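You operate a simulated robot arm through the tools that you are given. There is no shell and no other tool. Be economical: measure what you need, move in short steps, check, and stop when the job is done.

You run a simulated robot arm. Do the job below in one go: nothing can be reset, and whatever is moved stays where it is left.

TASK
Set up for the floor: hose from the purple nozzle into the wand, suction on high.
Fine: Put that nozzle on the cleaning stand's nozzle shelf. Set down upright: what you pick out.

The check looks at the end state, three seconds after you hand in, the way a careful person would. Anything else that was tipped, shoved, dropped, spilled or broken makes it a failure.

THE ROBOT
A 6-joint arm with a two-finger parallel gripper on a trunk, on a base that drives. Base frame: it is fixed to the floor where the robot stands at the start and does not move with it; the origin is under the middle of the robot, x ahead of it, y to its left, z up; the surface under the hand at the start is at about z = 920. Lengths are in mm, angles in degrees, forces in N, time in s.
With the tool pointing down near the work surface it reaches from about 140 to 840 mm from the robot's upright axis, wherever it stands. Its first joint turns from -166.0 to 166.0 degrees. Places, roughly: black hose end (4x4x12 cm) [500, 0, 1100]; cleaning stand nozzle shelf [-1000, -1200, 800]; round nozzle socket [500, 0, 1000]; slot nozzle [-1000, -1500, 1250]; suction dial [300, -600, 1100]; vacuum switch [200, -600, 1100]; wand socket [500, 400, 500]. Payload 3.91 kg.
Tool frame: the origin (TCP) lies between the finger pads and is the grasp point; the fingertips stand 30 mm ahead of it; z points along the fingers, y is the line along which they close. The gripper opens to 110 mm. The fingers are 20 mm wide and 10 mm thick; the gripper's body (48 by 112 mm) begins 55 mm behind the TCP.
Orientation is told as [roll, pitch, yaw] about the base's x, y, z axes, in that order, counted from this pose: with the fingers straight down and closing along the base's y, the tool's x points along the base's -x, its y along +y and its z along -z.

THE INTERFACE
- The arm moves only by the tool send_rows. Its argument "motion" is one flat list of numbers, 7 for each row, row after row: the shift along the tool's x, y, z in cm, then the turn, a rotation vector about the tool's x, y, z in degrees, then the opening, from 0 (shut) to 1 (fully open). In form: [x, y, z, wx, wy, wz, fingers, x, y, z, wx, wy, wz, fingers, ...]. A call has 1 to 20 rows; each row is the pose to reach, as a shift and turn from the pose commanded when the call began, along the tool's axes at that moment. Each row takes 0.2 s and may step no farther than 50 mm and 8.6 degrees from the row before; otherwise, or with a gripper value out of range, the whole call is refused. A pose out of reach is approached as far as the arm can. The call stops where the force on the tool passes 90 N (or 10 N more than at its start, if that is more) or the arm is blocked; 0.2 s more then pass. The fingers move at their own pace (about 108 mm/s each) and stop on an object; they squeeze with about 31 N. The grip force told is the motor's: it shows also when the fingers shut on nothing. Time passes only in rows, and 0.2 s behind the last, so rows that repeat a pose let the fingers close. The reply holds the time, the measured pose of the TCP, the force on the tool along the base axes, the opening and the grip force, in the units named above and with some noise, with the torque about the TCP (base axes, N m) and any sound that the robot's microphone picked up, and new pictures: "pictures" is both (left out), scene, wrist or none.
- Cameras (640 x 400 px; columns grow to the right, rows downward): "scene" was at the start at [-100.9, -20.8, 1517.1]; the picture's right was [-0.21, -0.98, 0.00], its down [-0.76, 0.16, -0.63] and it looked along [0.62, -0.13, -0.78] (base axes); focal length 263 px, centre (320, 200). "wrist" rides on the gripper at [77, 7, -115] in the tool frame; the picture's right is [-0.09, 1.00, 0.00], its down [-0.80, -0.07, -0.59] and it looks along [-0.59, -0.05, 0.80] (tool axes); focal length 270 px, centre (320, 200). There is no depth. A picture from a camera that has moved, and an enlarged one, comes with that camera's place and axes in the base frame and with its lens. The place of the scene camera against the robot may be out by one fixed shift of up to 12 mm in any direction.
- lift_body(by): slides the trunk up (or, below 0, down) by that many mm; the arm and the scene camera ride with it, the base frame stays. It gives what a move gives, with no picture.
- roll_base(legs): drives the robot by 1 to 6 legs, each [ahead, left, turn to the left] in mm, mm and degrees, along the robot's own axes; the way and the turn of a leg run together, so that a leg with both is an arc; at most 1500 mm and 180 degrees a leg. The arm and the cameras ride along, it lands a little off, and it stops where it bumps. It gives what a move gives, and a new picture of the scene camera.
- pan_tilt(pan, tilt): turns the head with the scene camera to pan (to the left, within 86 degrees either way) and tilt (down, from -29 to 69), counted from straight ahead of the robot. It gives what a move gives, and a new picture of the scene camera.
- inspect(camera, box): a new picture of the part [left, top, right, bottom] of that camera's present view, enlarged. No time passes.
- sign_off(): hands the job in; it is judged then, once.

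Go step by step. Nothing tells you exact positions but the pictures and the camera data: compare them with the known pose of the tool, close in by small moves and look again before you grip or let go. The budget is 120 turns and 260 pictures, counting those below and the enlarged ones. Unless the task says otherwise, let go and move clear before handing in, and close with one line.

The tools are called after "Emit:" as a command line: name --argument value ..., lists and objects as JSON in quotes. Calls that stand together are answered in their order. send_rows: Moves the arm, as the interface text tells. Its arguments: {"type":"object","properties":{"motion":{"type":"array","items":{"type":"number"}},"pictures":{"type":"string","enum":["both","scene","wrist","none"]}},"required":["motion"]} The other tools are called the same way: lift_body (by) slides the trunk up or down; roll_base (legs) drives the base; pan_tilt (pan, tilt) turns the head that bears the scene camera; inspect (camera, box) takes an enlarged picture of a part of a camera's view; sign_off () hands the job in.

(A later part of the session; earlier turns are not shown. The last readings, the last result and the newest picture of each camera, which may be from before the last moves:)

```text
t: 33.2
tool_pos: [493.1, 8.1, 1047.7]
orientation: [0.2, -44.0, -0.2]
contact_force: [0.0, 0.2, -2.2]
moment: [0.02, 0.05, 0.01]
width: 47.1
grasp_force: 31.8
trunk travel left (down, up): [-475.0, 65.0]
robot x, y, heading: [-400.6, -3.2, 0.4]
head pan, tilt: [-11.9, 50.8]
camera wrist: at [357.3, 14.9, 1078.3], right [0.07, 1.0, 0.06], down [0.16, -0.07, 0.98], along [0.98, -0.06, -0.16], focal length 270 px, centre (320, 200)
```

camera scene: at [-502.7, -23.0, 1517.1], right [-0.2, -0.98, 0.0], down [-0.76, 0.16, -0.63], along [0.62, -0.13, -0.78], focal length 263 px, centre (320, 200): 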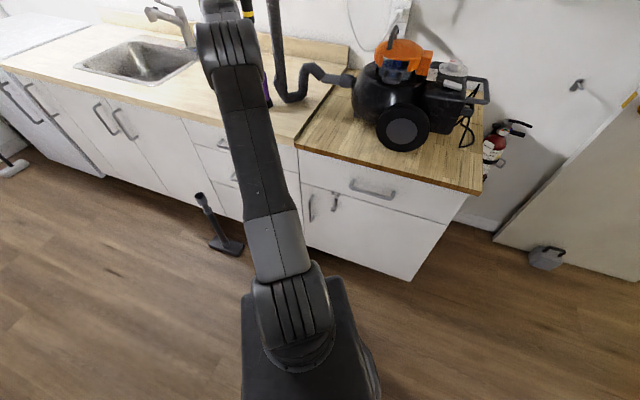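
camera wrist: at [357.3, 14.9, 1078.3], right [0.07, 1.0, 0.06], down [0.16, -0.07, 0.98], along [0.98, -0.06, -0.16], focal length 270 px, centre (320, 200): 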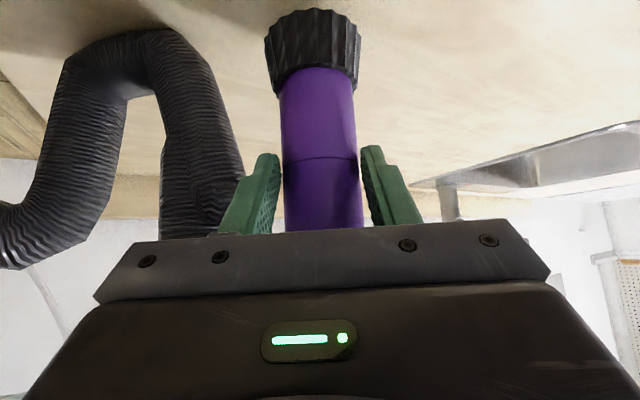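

Holding the nozzle, about 2 N. I'll drive diagonally so it moves to the back of the counter at about [692, 62].

Emit:
roll_base --legs '[[200, 55, 0]]'

Emit:
inspect --camera "wrist" --box '[0, 0, 640, 400]'

```text
t: 34.8
tool_pos: [686.5, 63.7, 1046.8]
orientation: [0.2, -44.0, -0.1]
contact_force: [0.5, -1.4, -3.4]
moment: [-0.01, 0.07, 0.01]
width: 47.2
grasp_force: 31.6
trunk travel left (down, up): [-475.0, 65.0]
robot x, y, heading: [-209.8, 54.4, 0.5]
head pan, tilt: [-11.9, 50.8]
camera scene: at [-307.7, 33.4, 1517.2], right [-0.2, -0.98, 0.0], down [-0.76, 0.16, -0.63], along [0.62, -0.13, -0.78], focal length 263 px, centre (320, 200)
```

scene: 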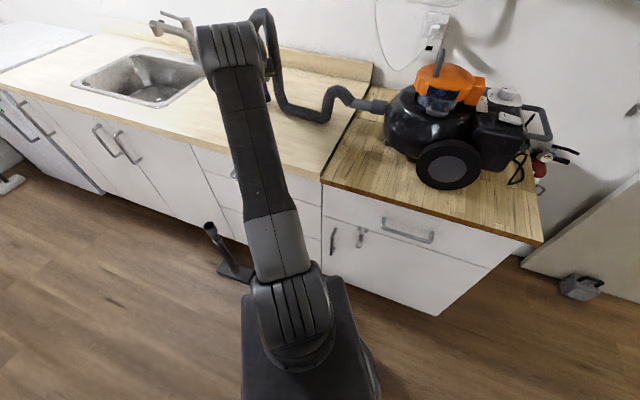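

```text
1.00 times, centred on (320, 200) of wrist (not enlarged: the box is as wide or as high as the picture)
camera zoom: at [551.7, 71.6, 1077.2], right [0.07, 1.0, 0.06], down [0.16, -0.07, 0.98], along [0.98, -0.05, -0.17], focal length 270 px, centre (320, 200)
```

zoom: 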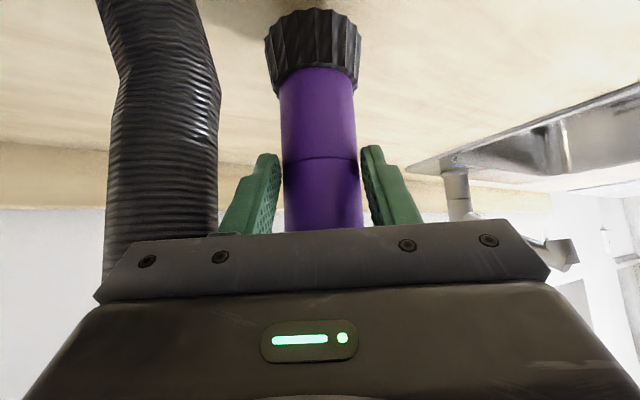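

Now I'll lower it onto the counter by the amount I lifted it, and check for contact.

Emit:
send_rows --motion '[0.9, 0, 0.92, 0, 0, 0, 0.28, 1.5, 0, 1.54, 0, 0, 0, 0.28, 1.75, 0, 1.79, 0, 0, 0, 0.28, 1.8, 0, 1.84, 0, 0, 0, 0.28]' --pictures "wrist"

```text
t: 35.8
tool_pos: [686.2, 64.6, 1021.9]
orientation: [-0.1, -44.1, -0.1]
contact_force: [-0.3, 0.2, 1.2]
moment: [-0.05, -0.05, 0.02]
width: 47.0
grasp_force: 31.1
trunk travel left (down, up): [-475.0, 65.0]
robot x, y, heading: [-209.1, 53.7, 0.5]
head pan, tilt: [-11.9, 50.8]
camera wrist: at [551.2, 71.7, 1052.5], right [0.06, 1.0, 0.06], down [0.16, -0.07, 0.98], along [0.98, -0.05, -0.16], focal length 270 px, centre (320, 200)
```

wrist: 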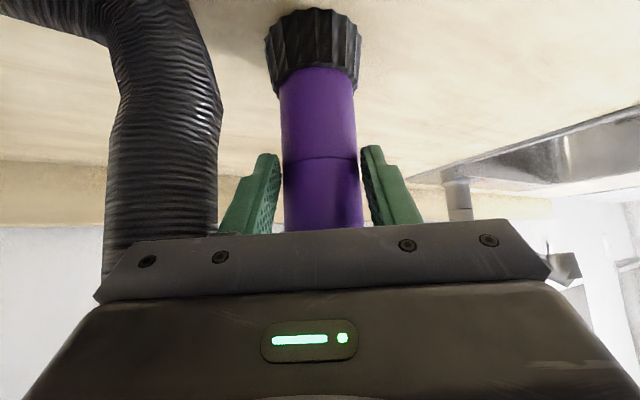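

It's on the counter. I'll open and slide up to the black tube at the same offset as before.

Emit:
send_rows --motion '[0, 0, 0, 0, 0, 0, 0.5, 0, 0, 0, 0, 0, 0, 0.6, -1.3, 0, -1.3, 0, 0, 0, 0.6, -2.6, 0, -2.7, 0, 0, 0, 0.6, -3.9, 0, -4, 0, 0, 0, 0.6, -5.2, 0, -5.3, 0, 0, 0, 0.6]' --pictures "wrist"

```text
t: 37.2
tool_pos: [686.4, 64.6, 1095.6]
orientation: [0.2, -44.1, -0.2]
contact_force: [-0.6, 1.3, -0.1]
moment: [-0.01, -0.02, -0.02]
width: 66.1
grasp_force: 0.0
trunk travel left (down, up): [-475.0, 65.0]
robot x, y, heading: [-209.1, 52.9, 0.3]
head pan, tilt: [-11.9, 50.8]
camera wrist: at [550.4, 72.1, 1126.3], right [0.06, 1.0, 0.06], down [0.16, -0.07, 0.98], along [0.98, -0.05, -0.16], focal length 270 px, centre (320, 200)
```

wrist: 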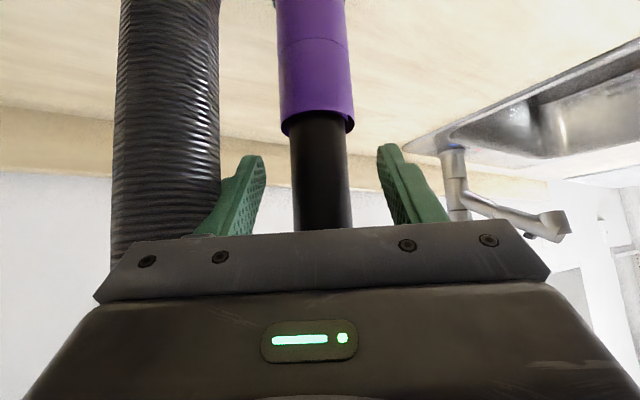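

Tube centred. I'll close and pull straight up.

Emit:
send_rows --motion '[0, 0, 0, 0, 0, 0, 0.4, 0, 0, 0, 0, 0, 0, 0.2, 0, 0, 0, 0, 0, 0, 0.2, -0.7, 0, -0.72, 0, 0, 0, 0.2, -1.4, 0, -1.44, 0, 0, 0, 0.2, -2.1, 0, -2.16, 0, 0, 0, 0.2, -2.8, 0, -2.88, 0, 0, 0, 0.2, -3.5, 0, -3.6, 0, 0, 0, 0.2, -4.2, 0, -4.32, 0, 0, 0, 0.2, -5.6, 0, -5.76, 0, 0, 0, 0.2, -7, 0, -7.2, 0, 0, 0, 0.2]' --pictures "both"

```text
t: 39.6
tool_pos: [685.0, 64.6, 1198.9]
orientation: [0.1, -44.1, -0.2]
contact_force: [0.2, 0.1, -0.4]
moment: [0.0, 0.03, 0.01]
width: 34.0
grasp_force: 30.4
trunk travel left (down, up): [-475.0, 65.0]
robot x, y, heading: [-208.2, 53.8, 0.2]
head pan, tilt: [-11.9, 50.8]
camera scene: at [-309.0, 33.2, 1517.1], right [-0.2, -0.98, 0.0], down [-0.76, 0.16, -0.63], along [0.62, -0.13, -0.78], focal length 263 px, centre (320, 200)
camera wrist: at [550.3, 71.7, 1228.6], right [0.07, 1.0, 0.06], down [0.16, -0.07, 0.98], along [0.98, -0.05, -0.17], focal length 270 px, centre (320, 200)
```

scene: 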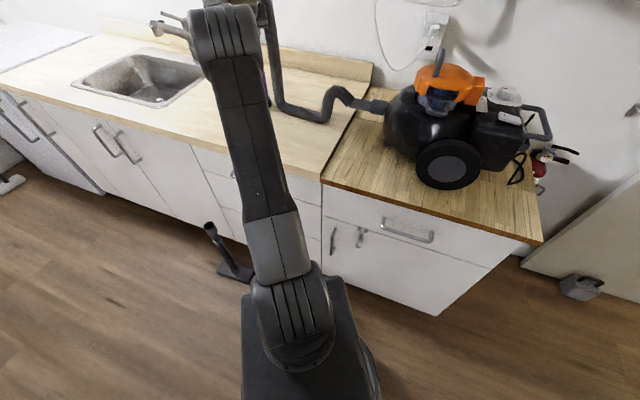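
wrist: 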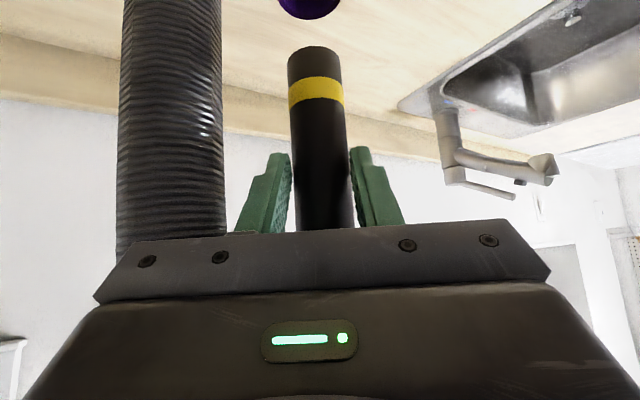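

Free again, with the nozzle standing at the back out of the hose's way. I'll back the robot off, shift left, and come in above the wand.

Emit:
roll_base --legs '[[-400, 0, 0], [0, 334, 0]]'

Emit:
inspect --camera "wrist" --box '[0, 0, 640, 400]'

```text
t: 43.9
tool_pos: [282.8, 398.8, 1198.9]
orientation: [0.0, -44.1, 0.1]
contact_force: [-0.3, 1.7, 0.1]
moment: [-0.01, 0.01, -0.03]
width: 34.1
grasp_force: 30.8
trunk travel left (down, up): [-475.0, 65.0]
robot x, y, heading: [-610.4, 385.9, 0.5]
head pan, tilt: [-11.9, 50.8]
camera scene: at [-710.8, 363.1, 1517.1], right [-0.2, -0.98, 0.0], down [-0.76, 0.15, -0.63], along [0.62, -0.13, -0.78], focal length 263 px, centre (320, 200)
```

scene: 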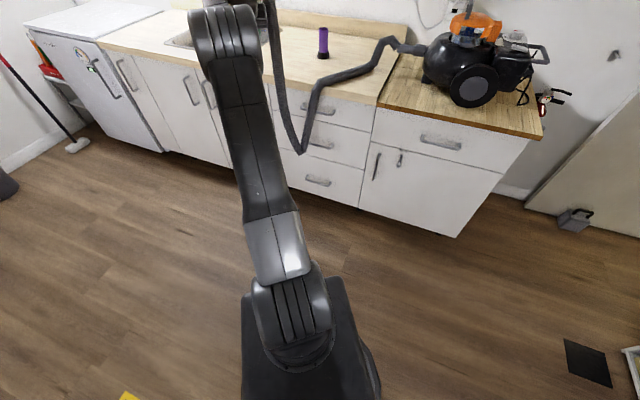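

```text
1.00 times, centred on (320, 200) of wrist (not enlarged: the box is as wide or as high as the picture)
camera zoom: at [148.4, 404.8, 1228.2], right [0.06, 1.0, 0.06], down [0.16, -0.07, 0.98], along [0.98, -0.05, -0.17], focal length 270 px, centre (320, 200)
```

zoom: 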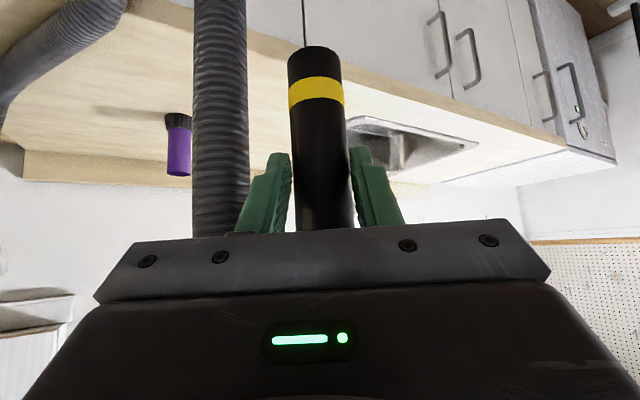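

The nozzle stands untouched at the back and the hose has plenty of slack. I'll lower the trunk here, short of the wand, to view the wand from the front.

Emit:
lift_body --by -460

Emit:
inspect --camera "wrist" --box '[0, 0, 640, 400]'

Emit:
inspect --camera "scene" --box '[0, 0, 640, 400]'

```text
refused: -460 is not a number from -400 to 400
```

```text
1.00 times, centred on (320, 200) of wrist (not enlarged: the box is as wide or as high as the picture)
camera zoom: at [148.4, 404.8, 1228.2], right [0.06, 1.0, 0.06], down [0.16, -0.07, 0.98], along [0.98, -0.05, -0.17], focal length 270 px, centre (320, 200)
```

zoom: 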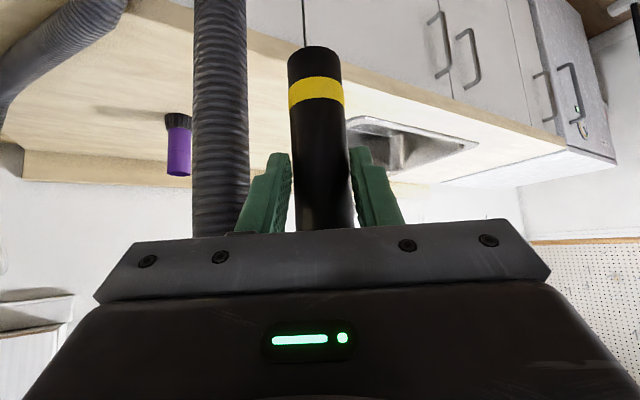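

```text
1.00 times, centred on (320, 200) of scene (not enlarged: the box is as wide or as high as the picture)
camera zoom: at [-710.8, 363.1, 1517.1], right [-0.2, -0.98, 0.0], down [-0.76, 0.15, -0.63], along [0.62, -0.13, -0.78], focal length 263 px, centre (320, 200)
```

zoom: 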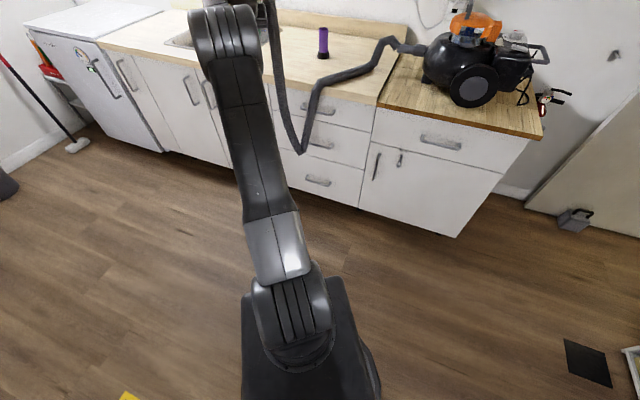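

Emit:
lift_body --by -400

Emit:
inspect --camera "wrist" --box '[0, 0, 640, 400]'

Emit:
inspect --camera "scene" --box '[0, 0, 640, 400]'

```text
t: 47.7
tool_pos: [283.6, 398.1, 797.4]
orientation: [0.0, -44.1, 0.1]
contact_force: [-0.9, 0.2, 0.5]
moment: [-0.01, 0.03, 0.02]
width: 34.5
grasp_force: 31.4
trunk travel left (down, up): [-75.0, 465.0]
robot x, y, heading: [-609.4, 383.3, 0.6]
head pan, tilt: [-11.9, 50.8]
```

```text
1.00 times, centred on (320, 200) of wrist (not enlarged: the box is as wide or as high as the picture)
camera zoom: at [148.3, 404.4, 828.2], right [0.06, 1.0, 0.06], down [0.16, -0.07, 0.98], along [0.98, -0.05, -0.17], focal length 270 px, centre (320, 200)
```

zoom: 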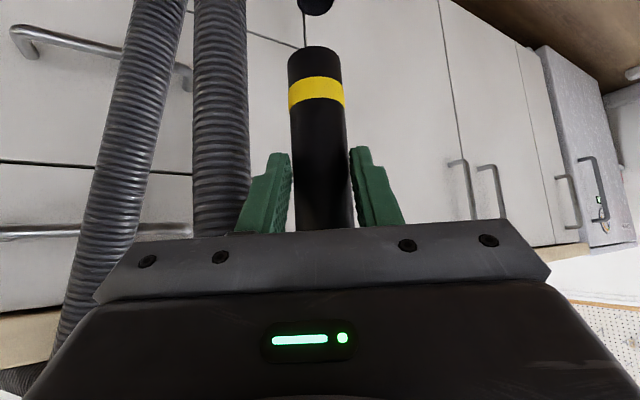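

```text
1.00 times, centred on (320, 200) of scene (not enlarged: the box is as wide or as high as the picture)
camera zoom: at [-710.9, 362.5, 1117.1], right [-0.2, -0.98, 0.0], down [-0.76, 0.15, -0.63], along [0.62, -0.12, -0.78], focal length 263 px, centre (320, 200)
```

zoom: 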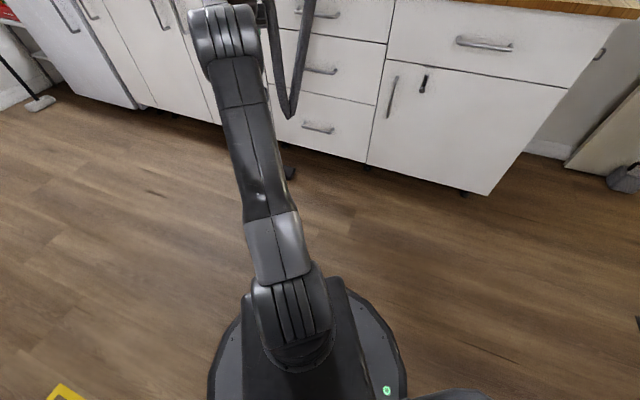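

The wand's socket is just visible at the top of the wrist view, and the hose loop hangs clear to the right. I'll go lower to see the socket better.

Emit:
lift_body --by -74

Emit:
send_rows --motion '[2, 0, 2.05, 0, 0, 0, 0.2, 4, 0, 4.1, 0, 0, 0, 0.2, 5.7, 0, 5.9, 0, 0, 0, 0.2]'

```text
t: 48.8
tool_pos: [283.8, 398.1, 723.8]
orientation: [0.0, -44.0, 0.1]
contact_force: [-0.6, 0.3, 0.2]
moment: [-0.04, 0.03, -0.02]
width: 34.2
grasp_force: 31.6
trunk travel left (down, up): [-1.0, 539.0]
robot x, y, heading: [-609.9, 383.7, 0.7]
head pan, tilt: [-11.9, 50.8]
```

```text
t: 49.6
tool_pos: [284.7, 398.2, 641.8]
orientation: [0.1, -44.1, 0.2]
contact_force: [0.3, 0.0, -0.7]
moment: [0.02, 0.02, -0.04]
width: 34.1
grasp_force: 30.9
trunk travel left (down, up): [-1.0, 539.0]
robot x, y, heading: [-612.1, 384.4, 0.4]
head pan, tilt: [-11.9, 50.8]
camera scene: at [-711.0, 362.5, 1043.1], right [-0.2, -0.98, 0.0], down [-0.76, 0.15, -0.63], along [0.62, -0.12, -0.78], focal length 263 px, centre (320, 200)
camera wrist: at [149.7, 405.4, 672.4], right [0.06, 1.0, 0.06], down [0.16, -0.07, 0.98], along [0.99, -0.05, -0.16], focal length 270 px, centre (320, 200)
```

scene: 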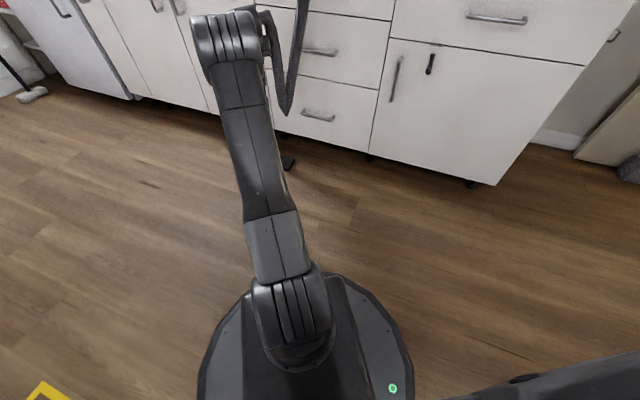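
wrist: 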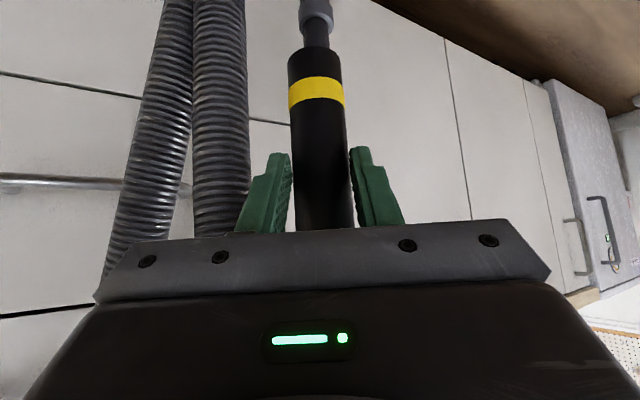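

The socket is hidden behind the tube in this view. I'll sidestep 70 mm right to see it.

Emit:
send_rows --motion '[0, -3.5, 0, 0, 0, 0, 0.2, 0, -7, 0, 0, 0, 0, 0.2]' --pictures "wrist"

Emit:
inspect --camera "wrist" --box '[270, 0, 450, 120]'

```text
t: 50.2
tool_pos: [286.1, 329.0, 640.7]
orientation: [0.2, -44.1, 0.1]
contact_force: [0.7, 0.0, -1.3]
moment: [-0.04, 0.02, -0.01]
width: 34.1
grasp_force: 31.1
trunk travel left (down, up): [-1.0, 539.0]
robot x, y, heading: [-611.0, 384.7, 0.6]
head pan, tilt: [-11.9, 50.8]
camera wrist: at [150.8, 335.3, 671.8], right [0.06, 1.0, 0.06], down [0.16, -0.07, 0.98], along [0.99, -0.05, -0.17], focal length 270 px, centre (320, 200)
```

wrist: 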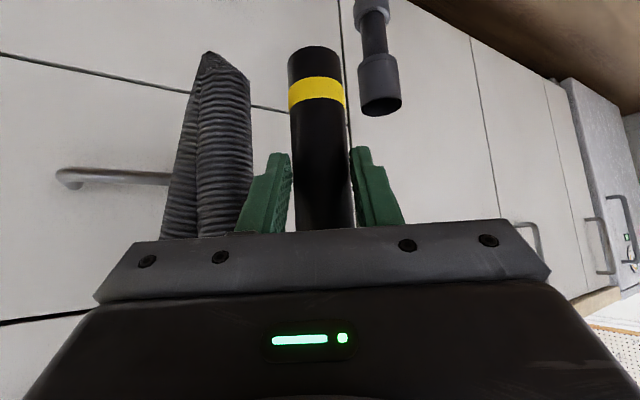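

```text
3.33 times, centred on (360, 60) of wrist
camera zoom: at [150.8, 335.3, 671.8], right [0.06, 1.0, 0.06], down [0.16, -0.07, 0.98], along [0.99, -0.05, -0.17], focal length 901 px, centre (187, 667)
```

zoom: 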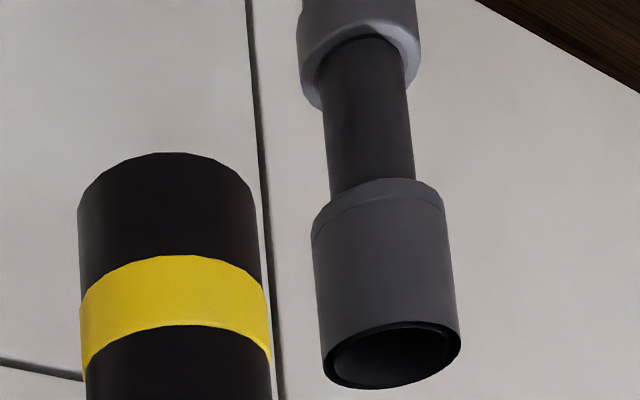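

The socket rim comes out at about [451, 400, 514]. The tip is at z≈567, above it, so I'll drive forward, then trim with the arm.

Emit:
roll_base --legs '[[120, 0, 0]]'

Emit:
inspect --camera "wrist" --box '[240, 0, 480, 150]'

```text
t: 51.5
tool_pos: [403.9, 329.0, 641.0]
orientation: [0.1, -44.1, 0.0]
contact_force: [-0.4, -0.4, -0.4]
moment: [-0.04, -0.01, 0.03]
width: 34.3
grasp_force: 31.0
trunk travel left (down, up): [-1.0, 539.0]
robot x, y, heading: [-487.6, 384.1, 0.6]
head pan, tilt: [-11.9, 50.8]
camera scene: at [-591.6, 363.6, 1043.1], right [-0.2, -0.98, 0.0], down [-0.76, 0.15, -0.63], along [0.62, -0.13, -0.78], focal length 263 px, centre (320, 200)
```

scene: 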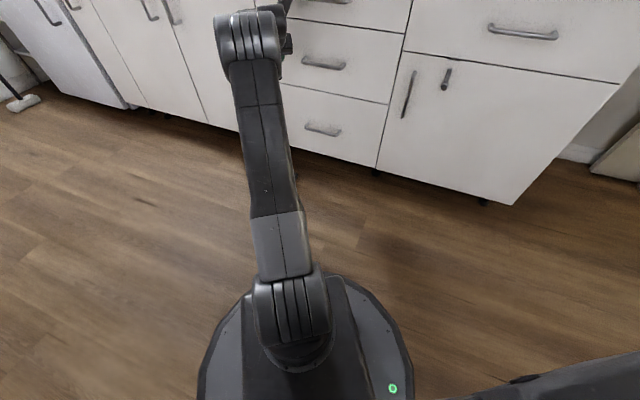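

```text
2.67 times, centred on (360, 75) of wrist
camera zoom: at [270.0, 335.6, 672.0], right [0.06, 1.0, 0.06], down [0.16, -0.07, 0.98], along [0.98, -0.05, -0.17], focal length 721 px, centre (213, 533)
```

zoom: 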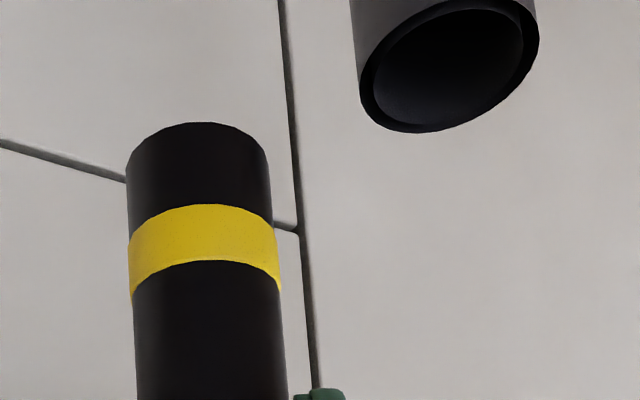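

Re-checking the geometry from image widths, the tube axis is about 25 mm ahead of the TCP and the tip about 85 mm below it. The rim is near [450, 399.5, 516], so I'll hover just above it.

Emit:
send_rows --motion '[0, 3.5, 0, 0, 0, 0, 0.2, 0, 6.9, 0, 0, 0, 0, 0.2, -0.26, 6.9, 2.75, 0, 0, 0, 0.2]' --pictures "wrist"

Emit:
inspect --camera "wrist" --box '[240, 0, 400, 100]'

```text
t: 52.3
tool_pos: [425.6, 399.0, 625.8]
orientation: [0.0, -44.2, 0.0]
contact_force: [-0.1, 0.1, 0.2]
moment: [0.0, 0.03, 0.05]
width: 33.9
grasp_force: 31.0
trunk travel left (down, up): [-1.0, 539.0]
robot x, y, heading: [-489.6, 386.3, 0.6]
head pan, tilt: [-11.9, 50.8]
camera wrist: at [290.5, 405.6, 655.7], right [0.06, 1.0, 0.06], down [0.16, -0.07, 0.98], along [0.99, -0.05, -0.16], focal length 270 px, centre (320, 200)
```

wrist: 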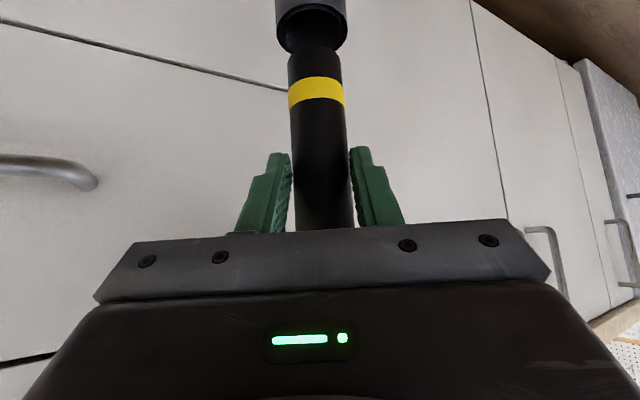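

```text
4.00 times, centred on (320, 50) of wrist
camera zoom: at [290.5, 405.6, 655.7], right [0.06, 1.0, 0.06], down [0.16, -0.07, 0.98], along [0.99, -0.05, -0.16], focal length 1081 px, centre (320, 800)
```

zoom: 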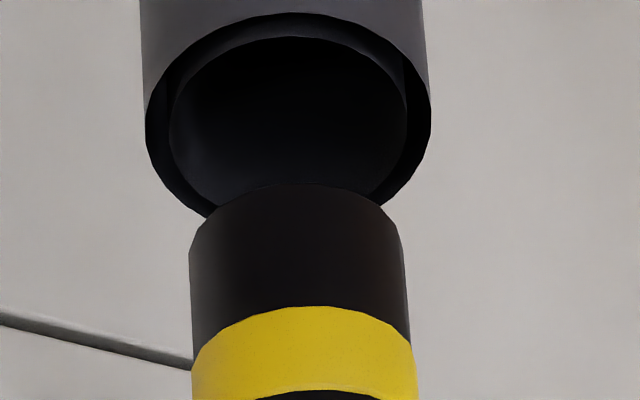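

Lateral alignment is within about 1 mm. I'll lower 17 mm to bring the tip just above the rim and check fore-aft alignment.

Emit:
send_rows --motion '[0.6, 0, 0.61, 0, 0, 0, 0.2, 1.2, 0, 1.22, 0, 0, 0, 0.2]' --pictures "none"

Emit:
inspect --camera "wrist" --box '[240, 0, 400, 100]'

```text
t: 52.9
tool_pos: [425.6, 398.7, 608.3]
orientation: [0.0, -44.1, 0.1]
contact_force: [0.2, -0.1, 0.6]
moment: [0.0, 0.05, 0.01]
width: 34.3
grasp_force: 31.0
trunk travel left (down, up): [-1.0, 539.0]
robot x, y, heading: [-488.6, 388.2, 0.5]
head pan, tilt: [-11.9, 50.8]
```

```text
4.00 times, centred on (320, 50) of wrist
camera zoom: at [290.5, 405.7, 637.7], right [0.06, 1.0, 0.06], down [0.16, -0.07, 0.98], along [0.98, -0.05, -0.17], focal length 1081 px, centre (320, 800)
```

zoom: 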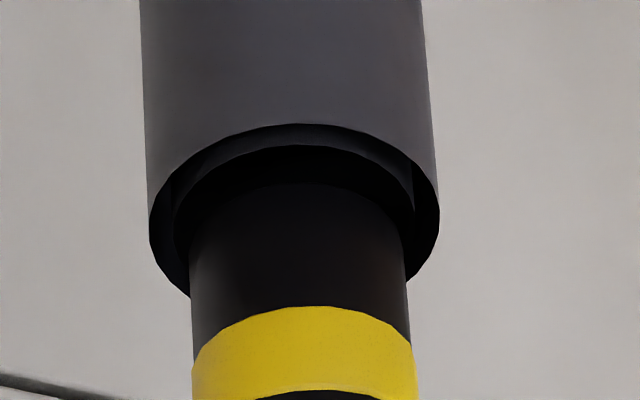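

Fore-aft looks aligned as well, with the tip about 6 mm above the rim. I'll lower gently and check the force.

Emit:
send_rows --motion '[0.28, 0, 0.29, 0, 0, 0, 0.2, 0.49, 0, 0.5, 0, 0, 0, 0.2, 0.7, 0, 0.72, 0, 0, 0, 0.2]' --pictures "none"

Emit:
inspect --camera "wrist" --box '[240, 0, 400, 100]'

```text
t: 53.7
tool_pos: [426.0, 398.9, 603.7]
orientation: [0.2, -44.7, -0.1]
contact_force: [-2.3, 0.4, 21.0]
moment: [-0.06, -0.83, -0.04]
width: 34.7
grasp_force: 31.1
trunk travel left (down, up): [-1.0, 539.0]
robot x, y, heading: [-494.4, 387.1, 0.5]
head pan, tilt: [-11.9, 50.8]
```

```text
4.00 times, centred on (320, 50) of wrist
camera zoom: at [290.3, 405.1, 631.8], right [0.06, 1.0, 0.06], down [0.15, -0.07, 0.99], along [0.99, -0.05, -0.16], focal length 1081 px, centre (320, 800)
```

zoom: 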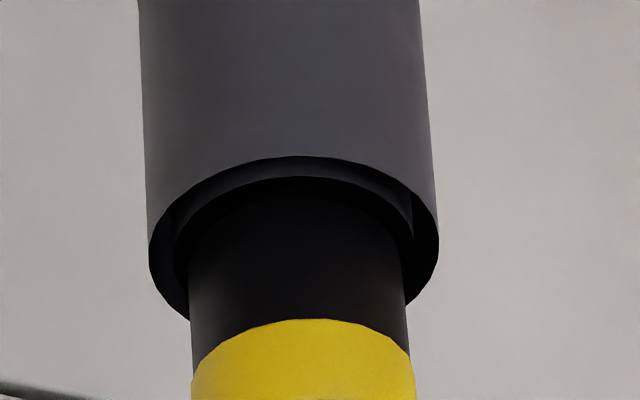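

Contact came early at 21 N, and the moment puts it at the tube's far edge, so the tube is slightly too far forward. I'll lift, shift back 3 mm and retry.

Emit:
send_rows --motion '[-0.7, 0, -0.72, 0, 0, 0, 0.2, -0.48, 0, -0.93, 0, 0, 0, 0.2, -0.1, 0, -0.55, 0, 0, 0, 0.2, 0.2, 0, -0.2, 0, 0, 0, 0.2]' --pictures "none"

Emit:
inspect --camera "wrist" --box '[240, 0, 400, 100]'

```text
t: 54.7
tool_pos: [422.6, 398.5, 596.6]
orientation: [0.2, -43.9, 0.0]
contact_force: [-0.8, -0.3, -0.1]
moment: [0.01, 0.02, 0.0]
width: 34.2
grasp_force: 31.1
trunk travel left (down, up): [-1.0, 539.0]
robot x, y, heading: [-489.3, 390.8, 0.5]
head pan, tilt: [-11.9, 50.8]
```

```text
4.00 times, centred on (320, 50) of wrist
camera zoom: at [287.8, 405.1, 626.3], right [0.06, 1.0, 0.06], down [0.16, -0.07, 0.98], along [0.98, -0.05, -0.17], focal length 1081 px, centre (320, 800)
```

zoom: 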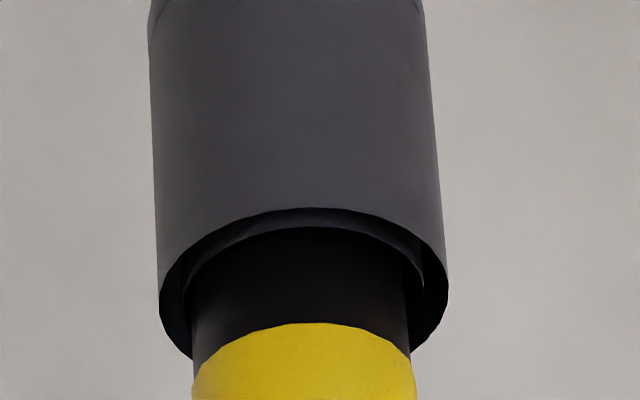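

It's inside the rim now with no force. I'll continue down.

Emit:
send_rows --motion '[0.28, 0, 0.29, 0, 0, 0, 0.2, 0.56, 0, 0.58, 0, 0, 0, 0.2, 0.84, 0, 0.87, 0, 0, 0, 0.2, 1.12, 0, 1.16, 0, 0, 0, 0.2]' --pictures "wrist"

```text
t: 55.7
tool_pos: [424.5, 398.9, 579.0]
orientation: [0.1, -44.1, -0.1]
contact_force: [-0.2, -0.2, -0.8]
moment: [0.03, 0.05, 0.02]
width: 34.4
grasp_force: 30.9
trunk travel left (down, up): [-1.0, 539.0]
robot x, y, heading: [-491.6, 385.7, 0.5]
head pan, tilt: [-11.9, 50.8]
camera wrist: at [288.5, 405.2, 610.5], right [0.06, 1.0, 0.06], down [0.16, -0.07, 0.98], along [0.98, -0.05, -0.17], focal length 270 px, centre (320, 200)
```

wrist: 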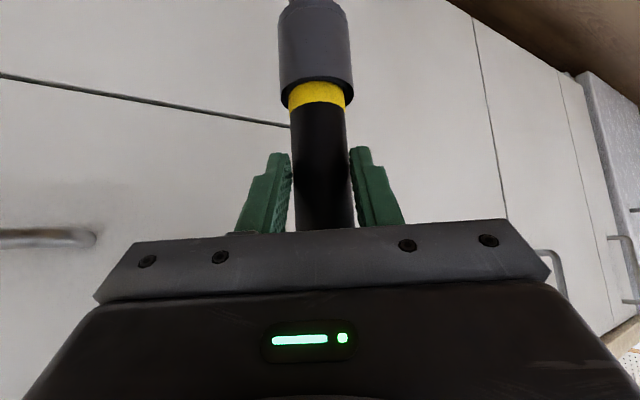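

Emit:
send_rows --motion '[0.28, 0, 0.29, 0, 0, 0, 0.2, 0.56, 0, 0.58, 0, 0, 0, 0.2, 0.84, 0, 0.87, 0, 0, 0, 0.2, 1.12, 0, 1.16, 0, 0, 0, 0.2, 1.4, 0, 1.45, 0, 0, 0, 0.2]' --pictures "wrist"

```text
t: 56.9
tool_pos: [422.5, 399.3, 559.7]
orientation: [0.1, -44.2, -0.1]
contact_force: [1.2, -0.9, -0.4]
moment: [0.01, 0.02, 0.01]
width: 34.3
grasp_force: 31.0
trunk travel left (down, up): [-1.0, 539.0]
robot x, y, heading: [-488.5, 381.9, 0.5]
head pan, tilt: [-11.9, 50.8]
camera wrist: at [288.3, 405.0, 590.6], right [0.06, 1.0, 0.06], down [0.16, -0.07, 0.98], along [0.98, -0.05, -0.17], focal length 270 px, centre (320, 200)
```

wrist: 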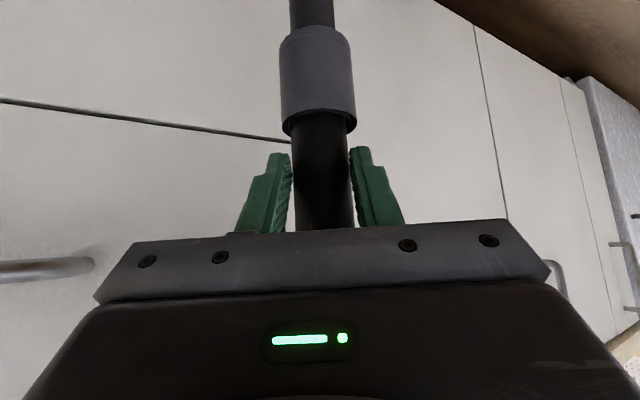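

The yellow mark is hidden and the depth matches the original fit in the nozzle. I'll press 4 mm more to check that it's seated.

Emit:
send_rows --motion '[0.14, 0, 0.145, 0, 0, 0, 0.2, 0.28, 0, 0.29, 0, 0, 0, 0.2]' --pictures "wrist"

```text
t: 57.5
tool_pos: [422.2, 397.4, 558.3]
orientation: [0.1, -44.3, 0.0]
contact_force: [-1.6, -0.2, 5.0]
moment: [0.02, -0.05, 0.02]
width: 34.0
grasp_force: 31.0
trunk travel left (down, up): [-1.0, 539.0]
robot x, y, heading: [-492.7, 381.9, 0.5]
head pan, tilt: [-11.9, 50.8]
camera wrist: at [288.1, 405.0, 588.4], right [0.06, 1.0, 0.06], down [0.16, -0.07, 0.98], along [0.99, -0.05, -0.16], focal length 270 px, centre (320, 200)
```

wrist: 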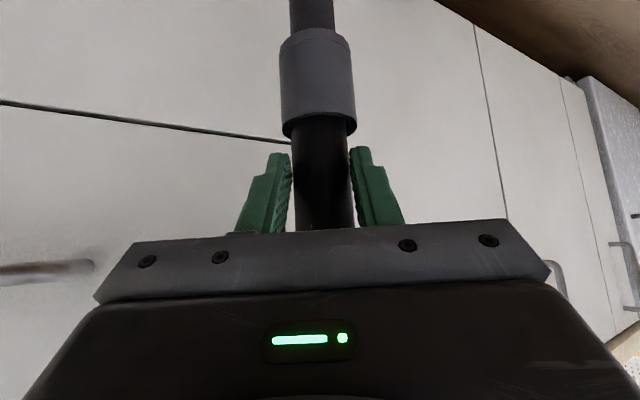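

Seated: it bottoms out with light force. I'll release and back straight off towards the robot.

Emit:
send_rows --motion '[0, 0, 0, 0, 0, 0, 0.4, 0, 0, 0, 0, 0, 0, 0.6, 0, 0, 0, 0, 0, 0, 0.6, 1.4, 0, -1.4, 0, 0, 0, 0.6, 3.5, 0, -3.4, 0, 0, 0, 0.6, 5.6, 0, -5.5, 0, 0, 0, 0.6, 7.7, 0, -7.5, 0, 0, 0, 0.6]' --pictures "wrist"

```text
t: 59.1
tool_pos: [314.5, 397.7, 558.3]
orientation: [0.1, -44.1, 0.0]
contact_force: [-0.3, -0.4, -0.4]
moment: [-0.01, 0.0, 0.01]
width: 66.3
grasp_force: 0.1
trunk travel left (down, up): [-1.0, 539.0]
robot x, y, heading: [-490.1, 385.0, 0.6]
head pan, tilt: [-11.9, 50.8]
camera wrist: at [180.1, 404.5, 588.8], right [0.06, 1.0, 0.06], down [0.16, -0.07, 0.98], along [0.98, -0.05, -0.17], focal length 270 px, centre (320, 200)
```

wrist: 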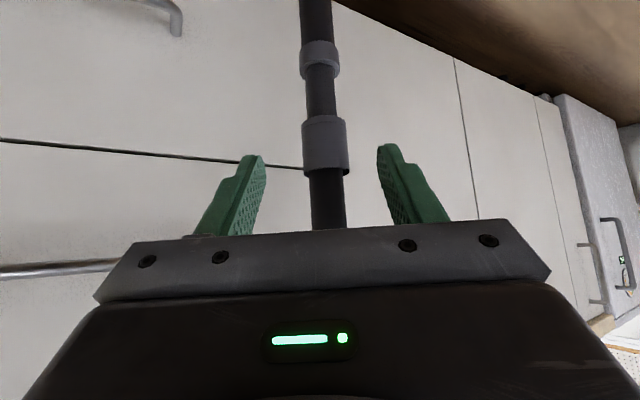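

The hose stays in the wand. I'll drive back, raise the trunk and check the scene, including the cleaning stand.

Emit:
roll_base --legs '[[-350, 0, 0]]'

Emit:
lift_body --by 400

Emit:
lift_body --by 74

Emit:
pan_tilt --pan -11.9 --tilt 40

Emit:
pan_tilt --pan -86 --tilt 30

```text
t: 61.3
tool_pos: [-30.7, 394.8, 559.0]
orientation: [0.2, -44.1, 0.0]
contact_force: [0.0, -0.4, 1.3]
moment: [-0.01, -0.02, 0.01]
width: 66.1
grasp_force: 0.0
trunk travel left (down, up): [-1.0, 539.0]
robot x, y, heading: [-836.3, 381.3, 0.5]
head pan, tilt: [-11.9, 50.8]
camera scene: at [-937.9, 360.8, 1043.1], right [-0.2, -0.98, 0.0], down [-0.76, 0.15, -0.63], along [0.62, -0.13, -0.78], focal length 263 px, centre (320, 200)
```

scene: 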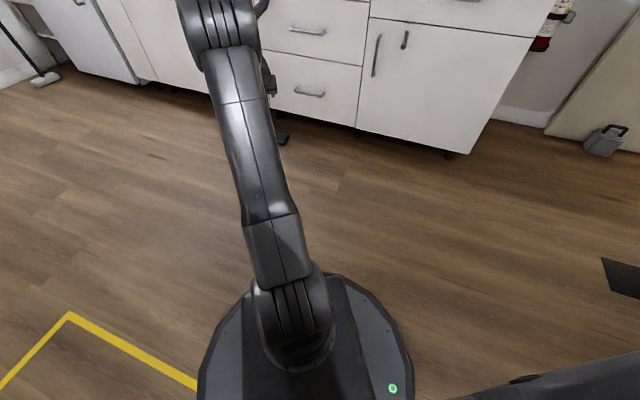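

```text
t: 65.2
tool_pos: [-30.6, 394.1, 960.1]
orientation: [0.0, -44.1, 0.1]
contact_force: [-0.8, -0.7, 0.6]
moment: [0.02, -0.03, 0.0]
width: 66.0
grasp_force: 0.1
trunk travel left (down, up): [-401.0, 139.0]
robot x, y, heading: [-835.7, 382.0, 0.2]
head pan, tilt: [-11.9, 50.8]
```

```text
t: 66.3
tool_pos: [-30.3, 394.4, 1032.6]
orientation: [0.1, -44.1, 0.0]
contact_force: [-1.1, 0.1, 0.0]
moment: [-0.01, -0.01, -0.01]
width: 66.1
grasp_force: 0.1
trunk travel left (down, up): [-475.0, 65.0]
robot x, y, heading: [-839.2, 383.3, 0.6]
head pan, tilt: [-11.9, 50.8]
```

```text
t: 67.0
tool_pos: [-30.8, 395.0, 1033.9]
orientation: [0.1, -44.0, 0.1]
contact_force: [0.2, 0.2, 0.2]
moment: [-0.03, 0.02, 0.01]
width: 66.0
grasp_force: 0.0
trunk travel left (down, up): [-475.0, 65.0]
robot x, y, heading: [-834.8, 382.4, 0.7]
head pan, tilt: [-11.9, 40.0]
camera scene: at [-929.3, 359.1, 1532.3], right [-0.2, -0.98, 0.0], down [-0.63, 0.13, -0.77], along [0.75, -0.15, -0.64], focal length 263 px, centre (320, 200)
```

scene: 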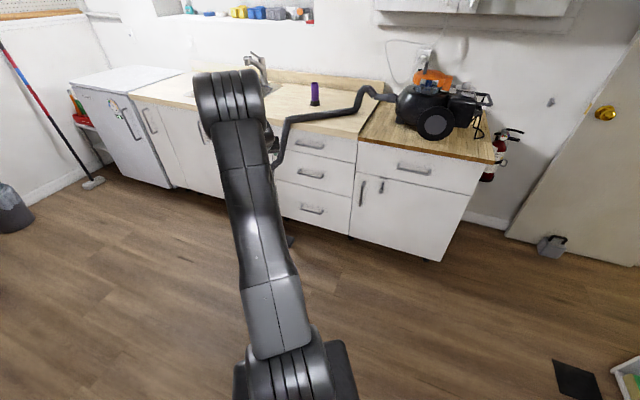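

```text
t: 68.5
tool_pos: [-31.3, 393.9, 1032.5]
orientation: [0.1, -44.1, 0.0]
contact_force: [0.5, -0.2, 0.5]
moment: [0.0, -0.02, -0.03]
width: 66.1
grasp_force: 0.1
trunk travel left (down, up): [-475.0, 65.0]
robot x, y, heading: [-835.7, 383.0, 0.6]
head pan, tilt: [-85.9, 30.0]
camera scene: at [-1005.4, 285.8, 1547.7], right [-1.0, -0.08, 0.0], down [-0.04, 0.5, -0.87], along [0.07, -0.86, -0.5], focal length 263 px, centre (320, 200)
```

scene: 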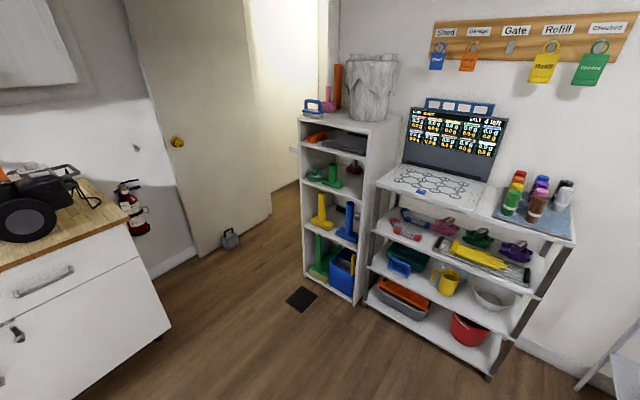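

The hose runs from the vacuum along the counter front down to the wand, and the nozzle is standing. The narrow white unit is the likely cleaning stand, so I'll zoom in.

Emit:
inspect --camera "scene" --box '[290, 50, 410, 170]'

Emit:
inspect --camera "scene" --box '[290, 120, 410, 300]'

Emit:
inspect --camera "scene" --box '[370, 90, 590, 290]'

```text
3.33 times, centred on (350, 110) of scene
camera zoom: at [-1005.4, 285.8, 1547.7], right [-1.0, -0.08, 0.0], down [-0.04, 0.5, -0.87], along [0.07, -0.86, -0.5], focal length 878 px, centre (220, 500)
```

zoom: 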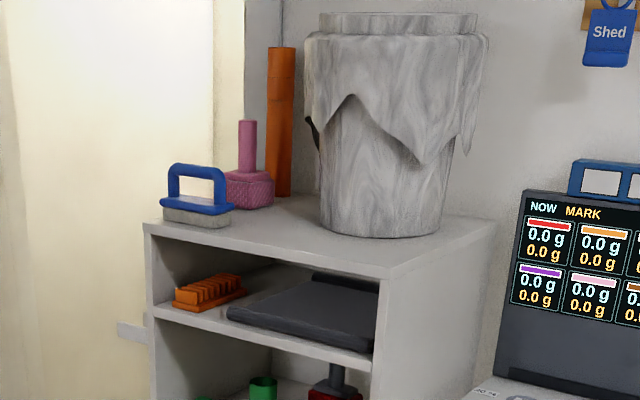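

```text
2.22 times, centred on (350, 210) of scene
camera zoom: at [-1005.4, 285.8, 1547.7], right [-1.0, -0.08, 0.0], down [-0.04, 0.5, -0.87], along [0.07, -0.86, -0.5], focal length 585 px, centre (253, 178)
```

zoom: 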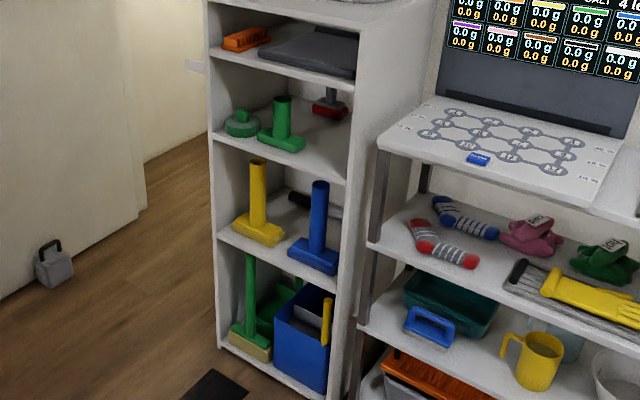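

```text
2.00 times, centred on (480, 190) of scene
camera zoom: at [-1005.4, 285.8, 1547.7], right [-1.0, -0.08, 0.0], down [-0.04, 0.5, -0.87], along [0.07, -0.86, -0.5], focal length 527 px, centre (0, 220)
```

zoom: 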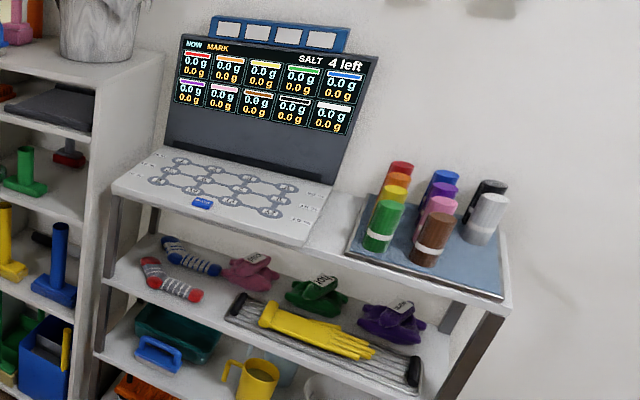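

The unit's middle shelf, at z≈825 with the green and red nozzles, is the nozzle shelf, so the nozzle has to go in from the front. First I'll check the counter.

Emit:
pan_tilt --pan -11.9 --tilt 40

Emit:
inspect --camera "scene" --box '[250, 60, 410, 160]'

Emit:
inspect --camera "scene" --box '[400, 70, 500, 140]'

```text
t: 69.9
tool_pos: [-30.0, 395.6, 1032.2]
orientation: [0.0, -44.2, -0.1]
contact_force: [-0.5, 0.0, -0.9]
moment: [-0.02, -0.02, 0.0]
width: 65.9
grasp_force: 0.1
trunk travel left (down, up): [-475.0, 65.0]
robot x, y, heading: [-836.9, 380.9, 0.5]
head pan, tilt: [-11.9, 40.0]
camera scene: at [-929.3, 359.0, 1532.4], right [-0.2, -0.98, 0.0], down [-0.63, 0.13, -0.77], along [0.75, -0.15, -0.64], focal length 263 px, centre (320, 200)
```

scene: 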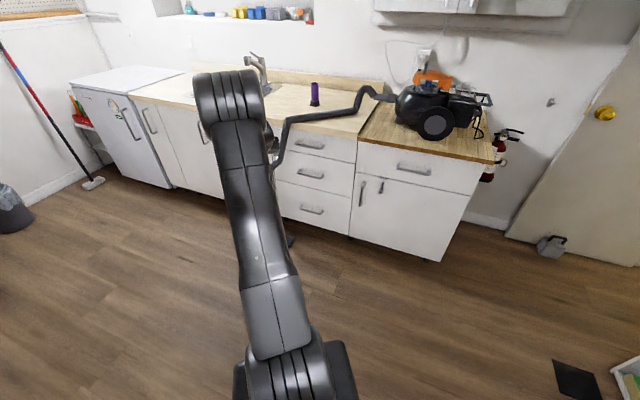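

```text
4.00 times, centred on (330, 110) of scene
camera zoom: at [-929.3, 359.0, 1532.4], right [-0.2, -0.98, 0.0], down [-0.63, 0.13, -0.77], along [0.75, -0.15, -0.64], focal length 1053 px, centre (280, 560)
```

zoom: 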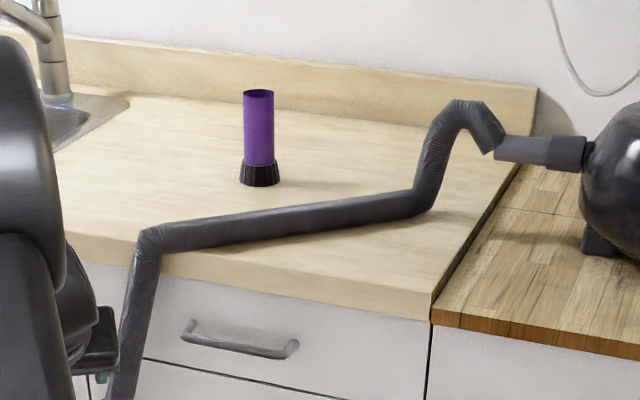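

```text
5.71 times, centred on (450, 105) of scene
camera zoom: at [-929.3, 359.0, 1532.4], right [-0.2, -0.98, 0.0], down [-0.63, 0.13, -0.77], along [0.75, -0.15, -0.64], focal length 1505 px, centre (-423, 743)
```

zoom: 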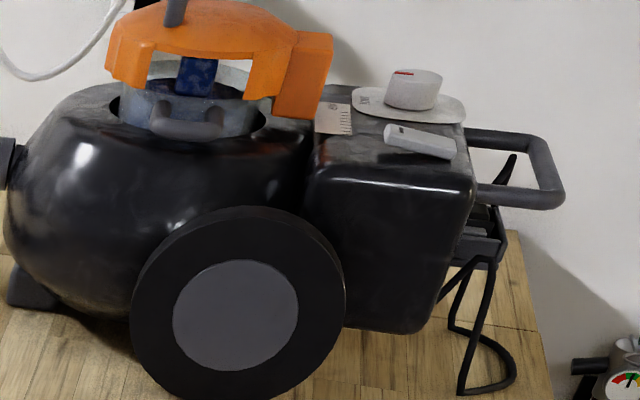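

The hose lies along the front of the counter and the nozzle is clear behind it. For the shelf I want a flatter grip, about 65°, so I'll lower the trunk and test that pitch out here in the open.

Emit:
lift_body --by -250

Emit:
send_rows --motion '[-2.8, 0, -2.87, 0, 0, 0, 0.6, -5.6, 0, -5.74, 0, 0, 0, 0.6, -8.4, 0, -8.6, 0, 0, 0, 0.6, -11.2, 0, -11.5, 0, 0, 0, 0.6, -14, 0, -14.4, 0, 0, 0, 0.6, -15.3, 0, -15.8, 0, 0, 0, 0.6, -15.3, 0, -15.8, 0, -7, 0, 0.6, -15.3, 0, -15.8, 0, -14, 0, 0.6, -15.3, 0, -15.8, 0, -21, 0, 0.6]' --pictures "wrist"

```text
t: 72.5
tool_pos: [-31.0, 394.4, 782.9]
orientation: [0.1, -44.1, -0.1]
contact_force: [-0.2, 0.2, 0.3]
moment: [0.0, 0.0, 0.0]
width: 65.8
grasp_force: 0.1
trunk travel left (down, up): [-225.0, 315.0]
robot x, y, heading: [-835.1, 380.1, 0.6]
head pan, tilt: [-11.9, 40.0]
```

```text
t: 74.5
tool_pos: [-30.6, 394.6, 1003.6]
orientation: [0.1, -65.2, 0.0]
contact_force: [0.1, 0.2, -0.3]
moment: [0.02, 0.01, -0.03]
width: 66.0
grasp_force: 0.1
trunk travel left (down, up): [-225.0, 315.0]
robot x, y, heading: [-838.0, 379.1, 0.4]
head pan, tilt: [-11.9, 40.0]
camera wrist: at [-167.0, 402.2, 983.3], right [0.03, 1.0, 0.08], down [-0.2, -0.07, 0.98], along [0.98, -0.05, 0.2], focal length 270 px, centre (320, 200)
```

wrist: 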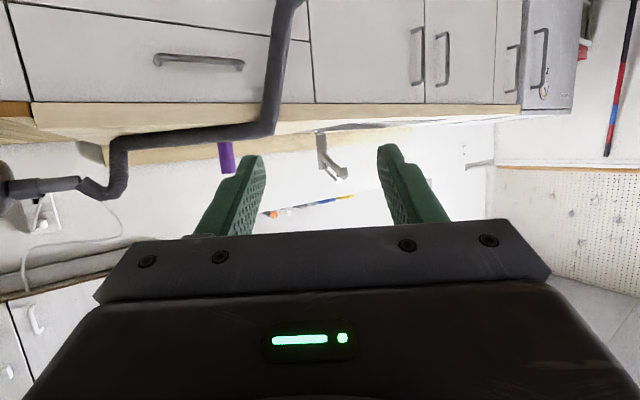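

The 65° pitch works. I'll rise 60 mm to clear the hose, then drive to in front of the nozzle.

Emit:
send_rows --motion '[-2.7, 0, -1.25, 0, 0, 0, 0.62, -5.4, 0, -2.5, 0, 0, 0, 0.62]' --pictures "none"

Emit:
roll_base --legs '[[0, -330, 0], [600, 0, 0]]'

Emit:
inspect --camera "wrist" --box '[0, 0, 640, 400]'

```text
t: 75.1
tool_pos: [-32.4, 396.4, 1062.1]
orientation: [0.0, -65.1, 0.0]
contact_force: [-0.5, -0.8, -0.8]
moment: [0.01, 0.02, -0.04]
width: 68.2
grasp_force: 0.0
trunk travel left (down, up): [-225.0, 315.0]
robot x, y, heading: [-841.8, 380.7, 0.5]
head pan, tilt: [-11.9, 40.0]
```

```text
t: 80.3
tool_pos: [577.0, 65.7, 1062.7]
orientation: [0.1, -65.0, -0.4]
contact_force: [1.3, -0.4, -0.3]
moment: [0.01, 0.03, 0.03]
width: 68.2
grasp_force: 0.0
trunk travel left (down, up): [-225.0, 315.0]
robot x, y, heading: [-227.5, 58.5, 0.1]
head pan, tilt: [-11.9, 40.0]
camera scene: at [-321.0, 34.8, 1282.3], right [-0.2, -0.98, 0.0], down [-0.63, 0.13, -0.77], along [0.75, -0.16, -0.64], focal length 263 px, centre (320, 200)
```

scene: 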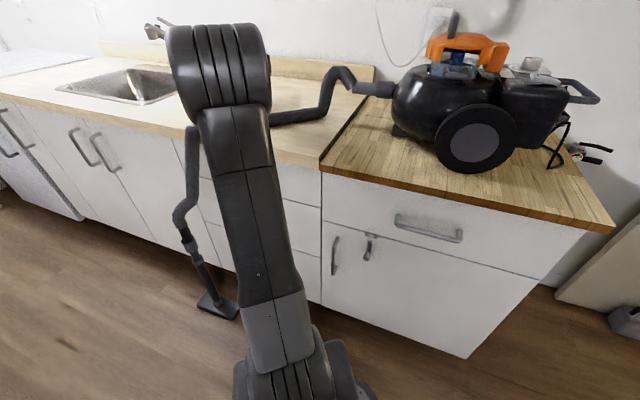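

```text
1.00 times, centred on (320, 200) of wrist (not enlarged: the box is as wide or as high as the picture)
camera zoom: at [440.8, 73.4, 1042.2], right [0.04, 1.0, 0.08], down [-0.2, -0.07, 0.98], along [0.98, -0.06, 0.2], focal length 270 px, centre (320, 200)
```

zoom: 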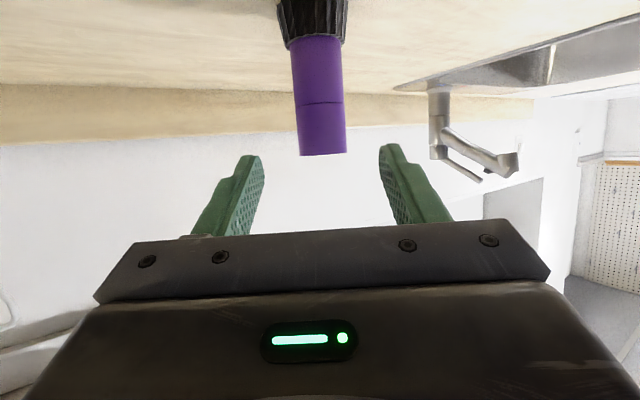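

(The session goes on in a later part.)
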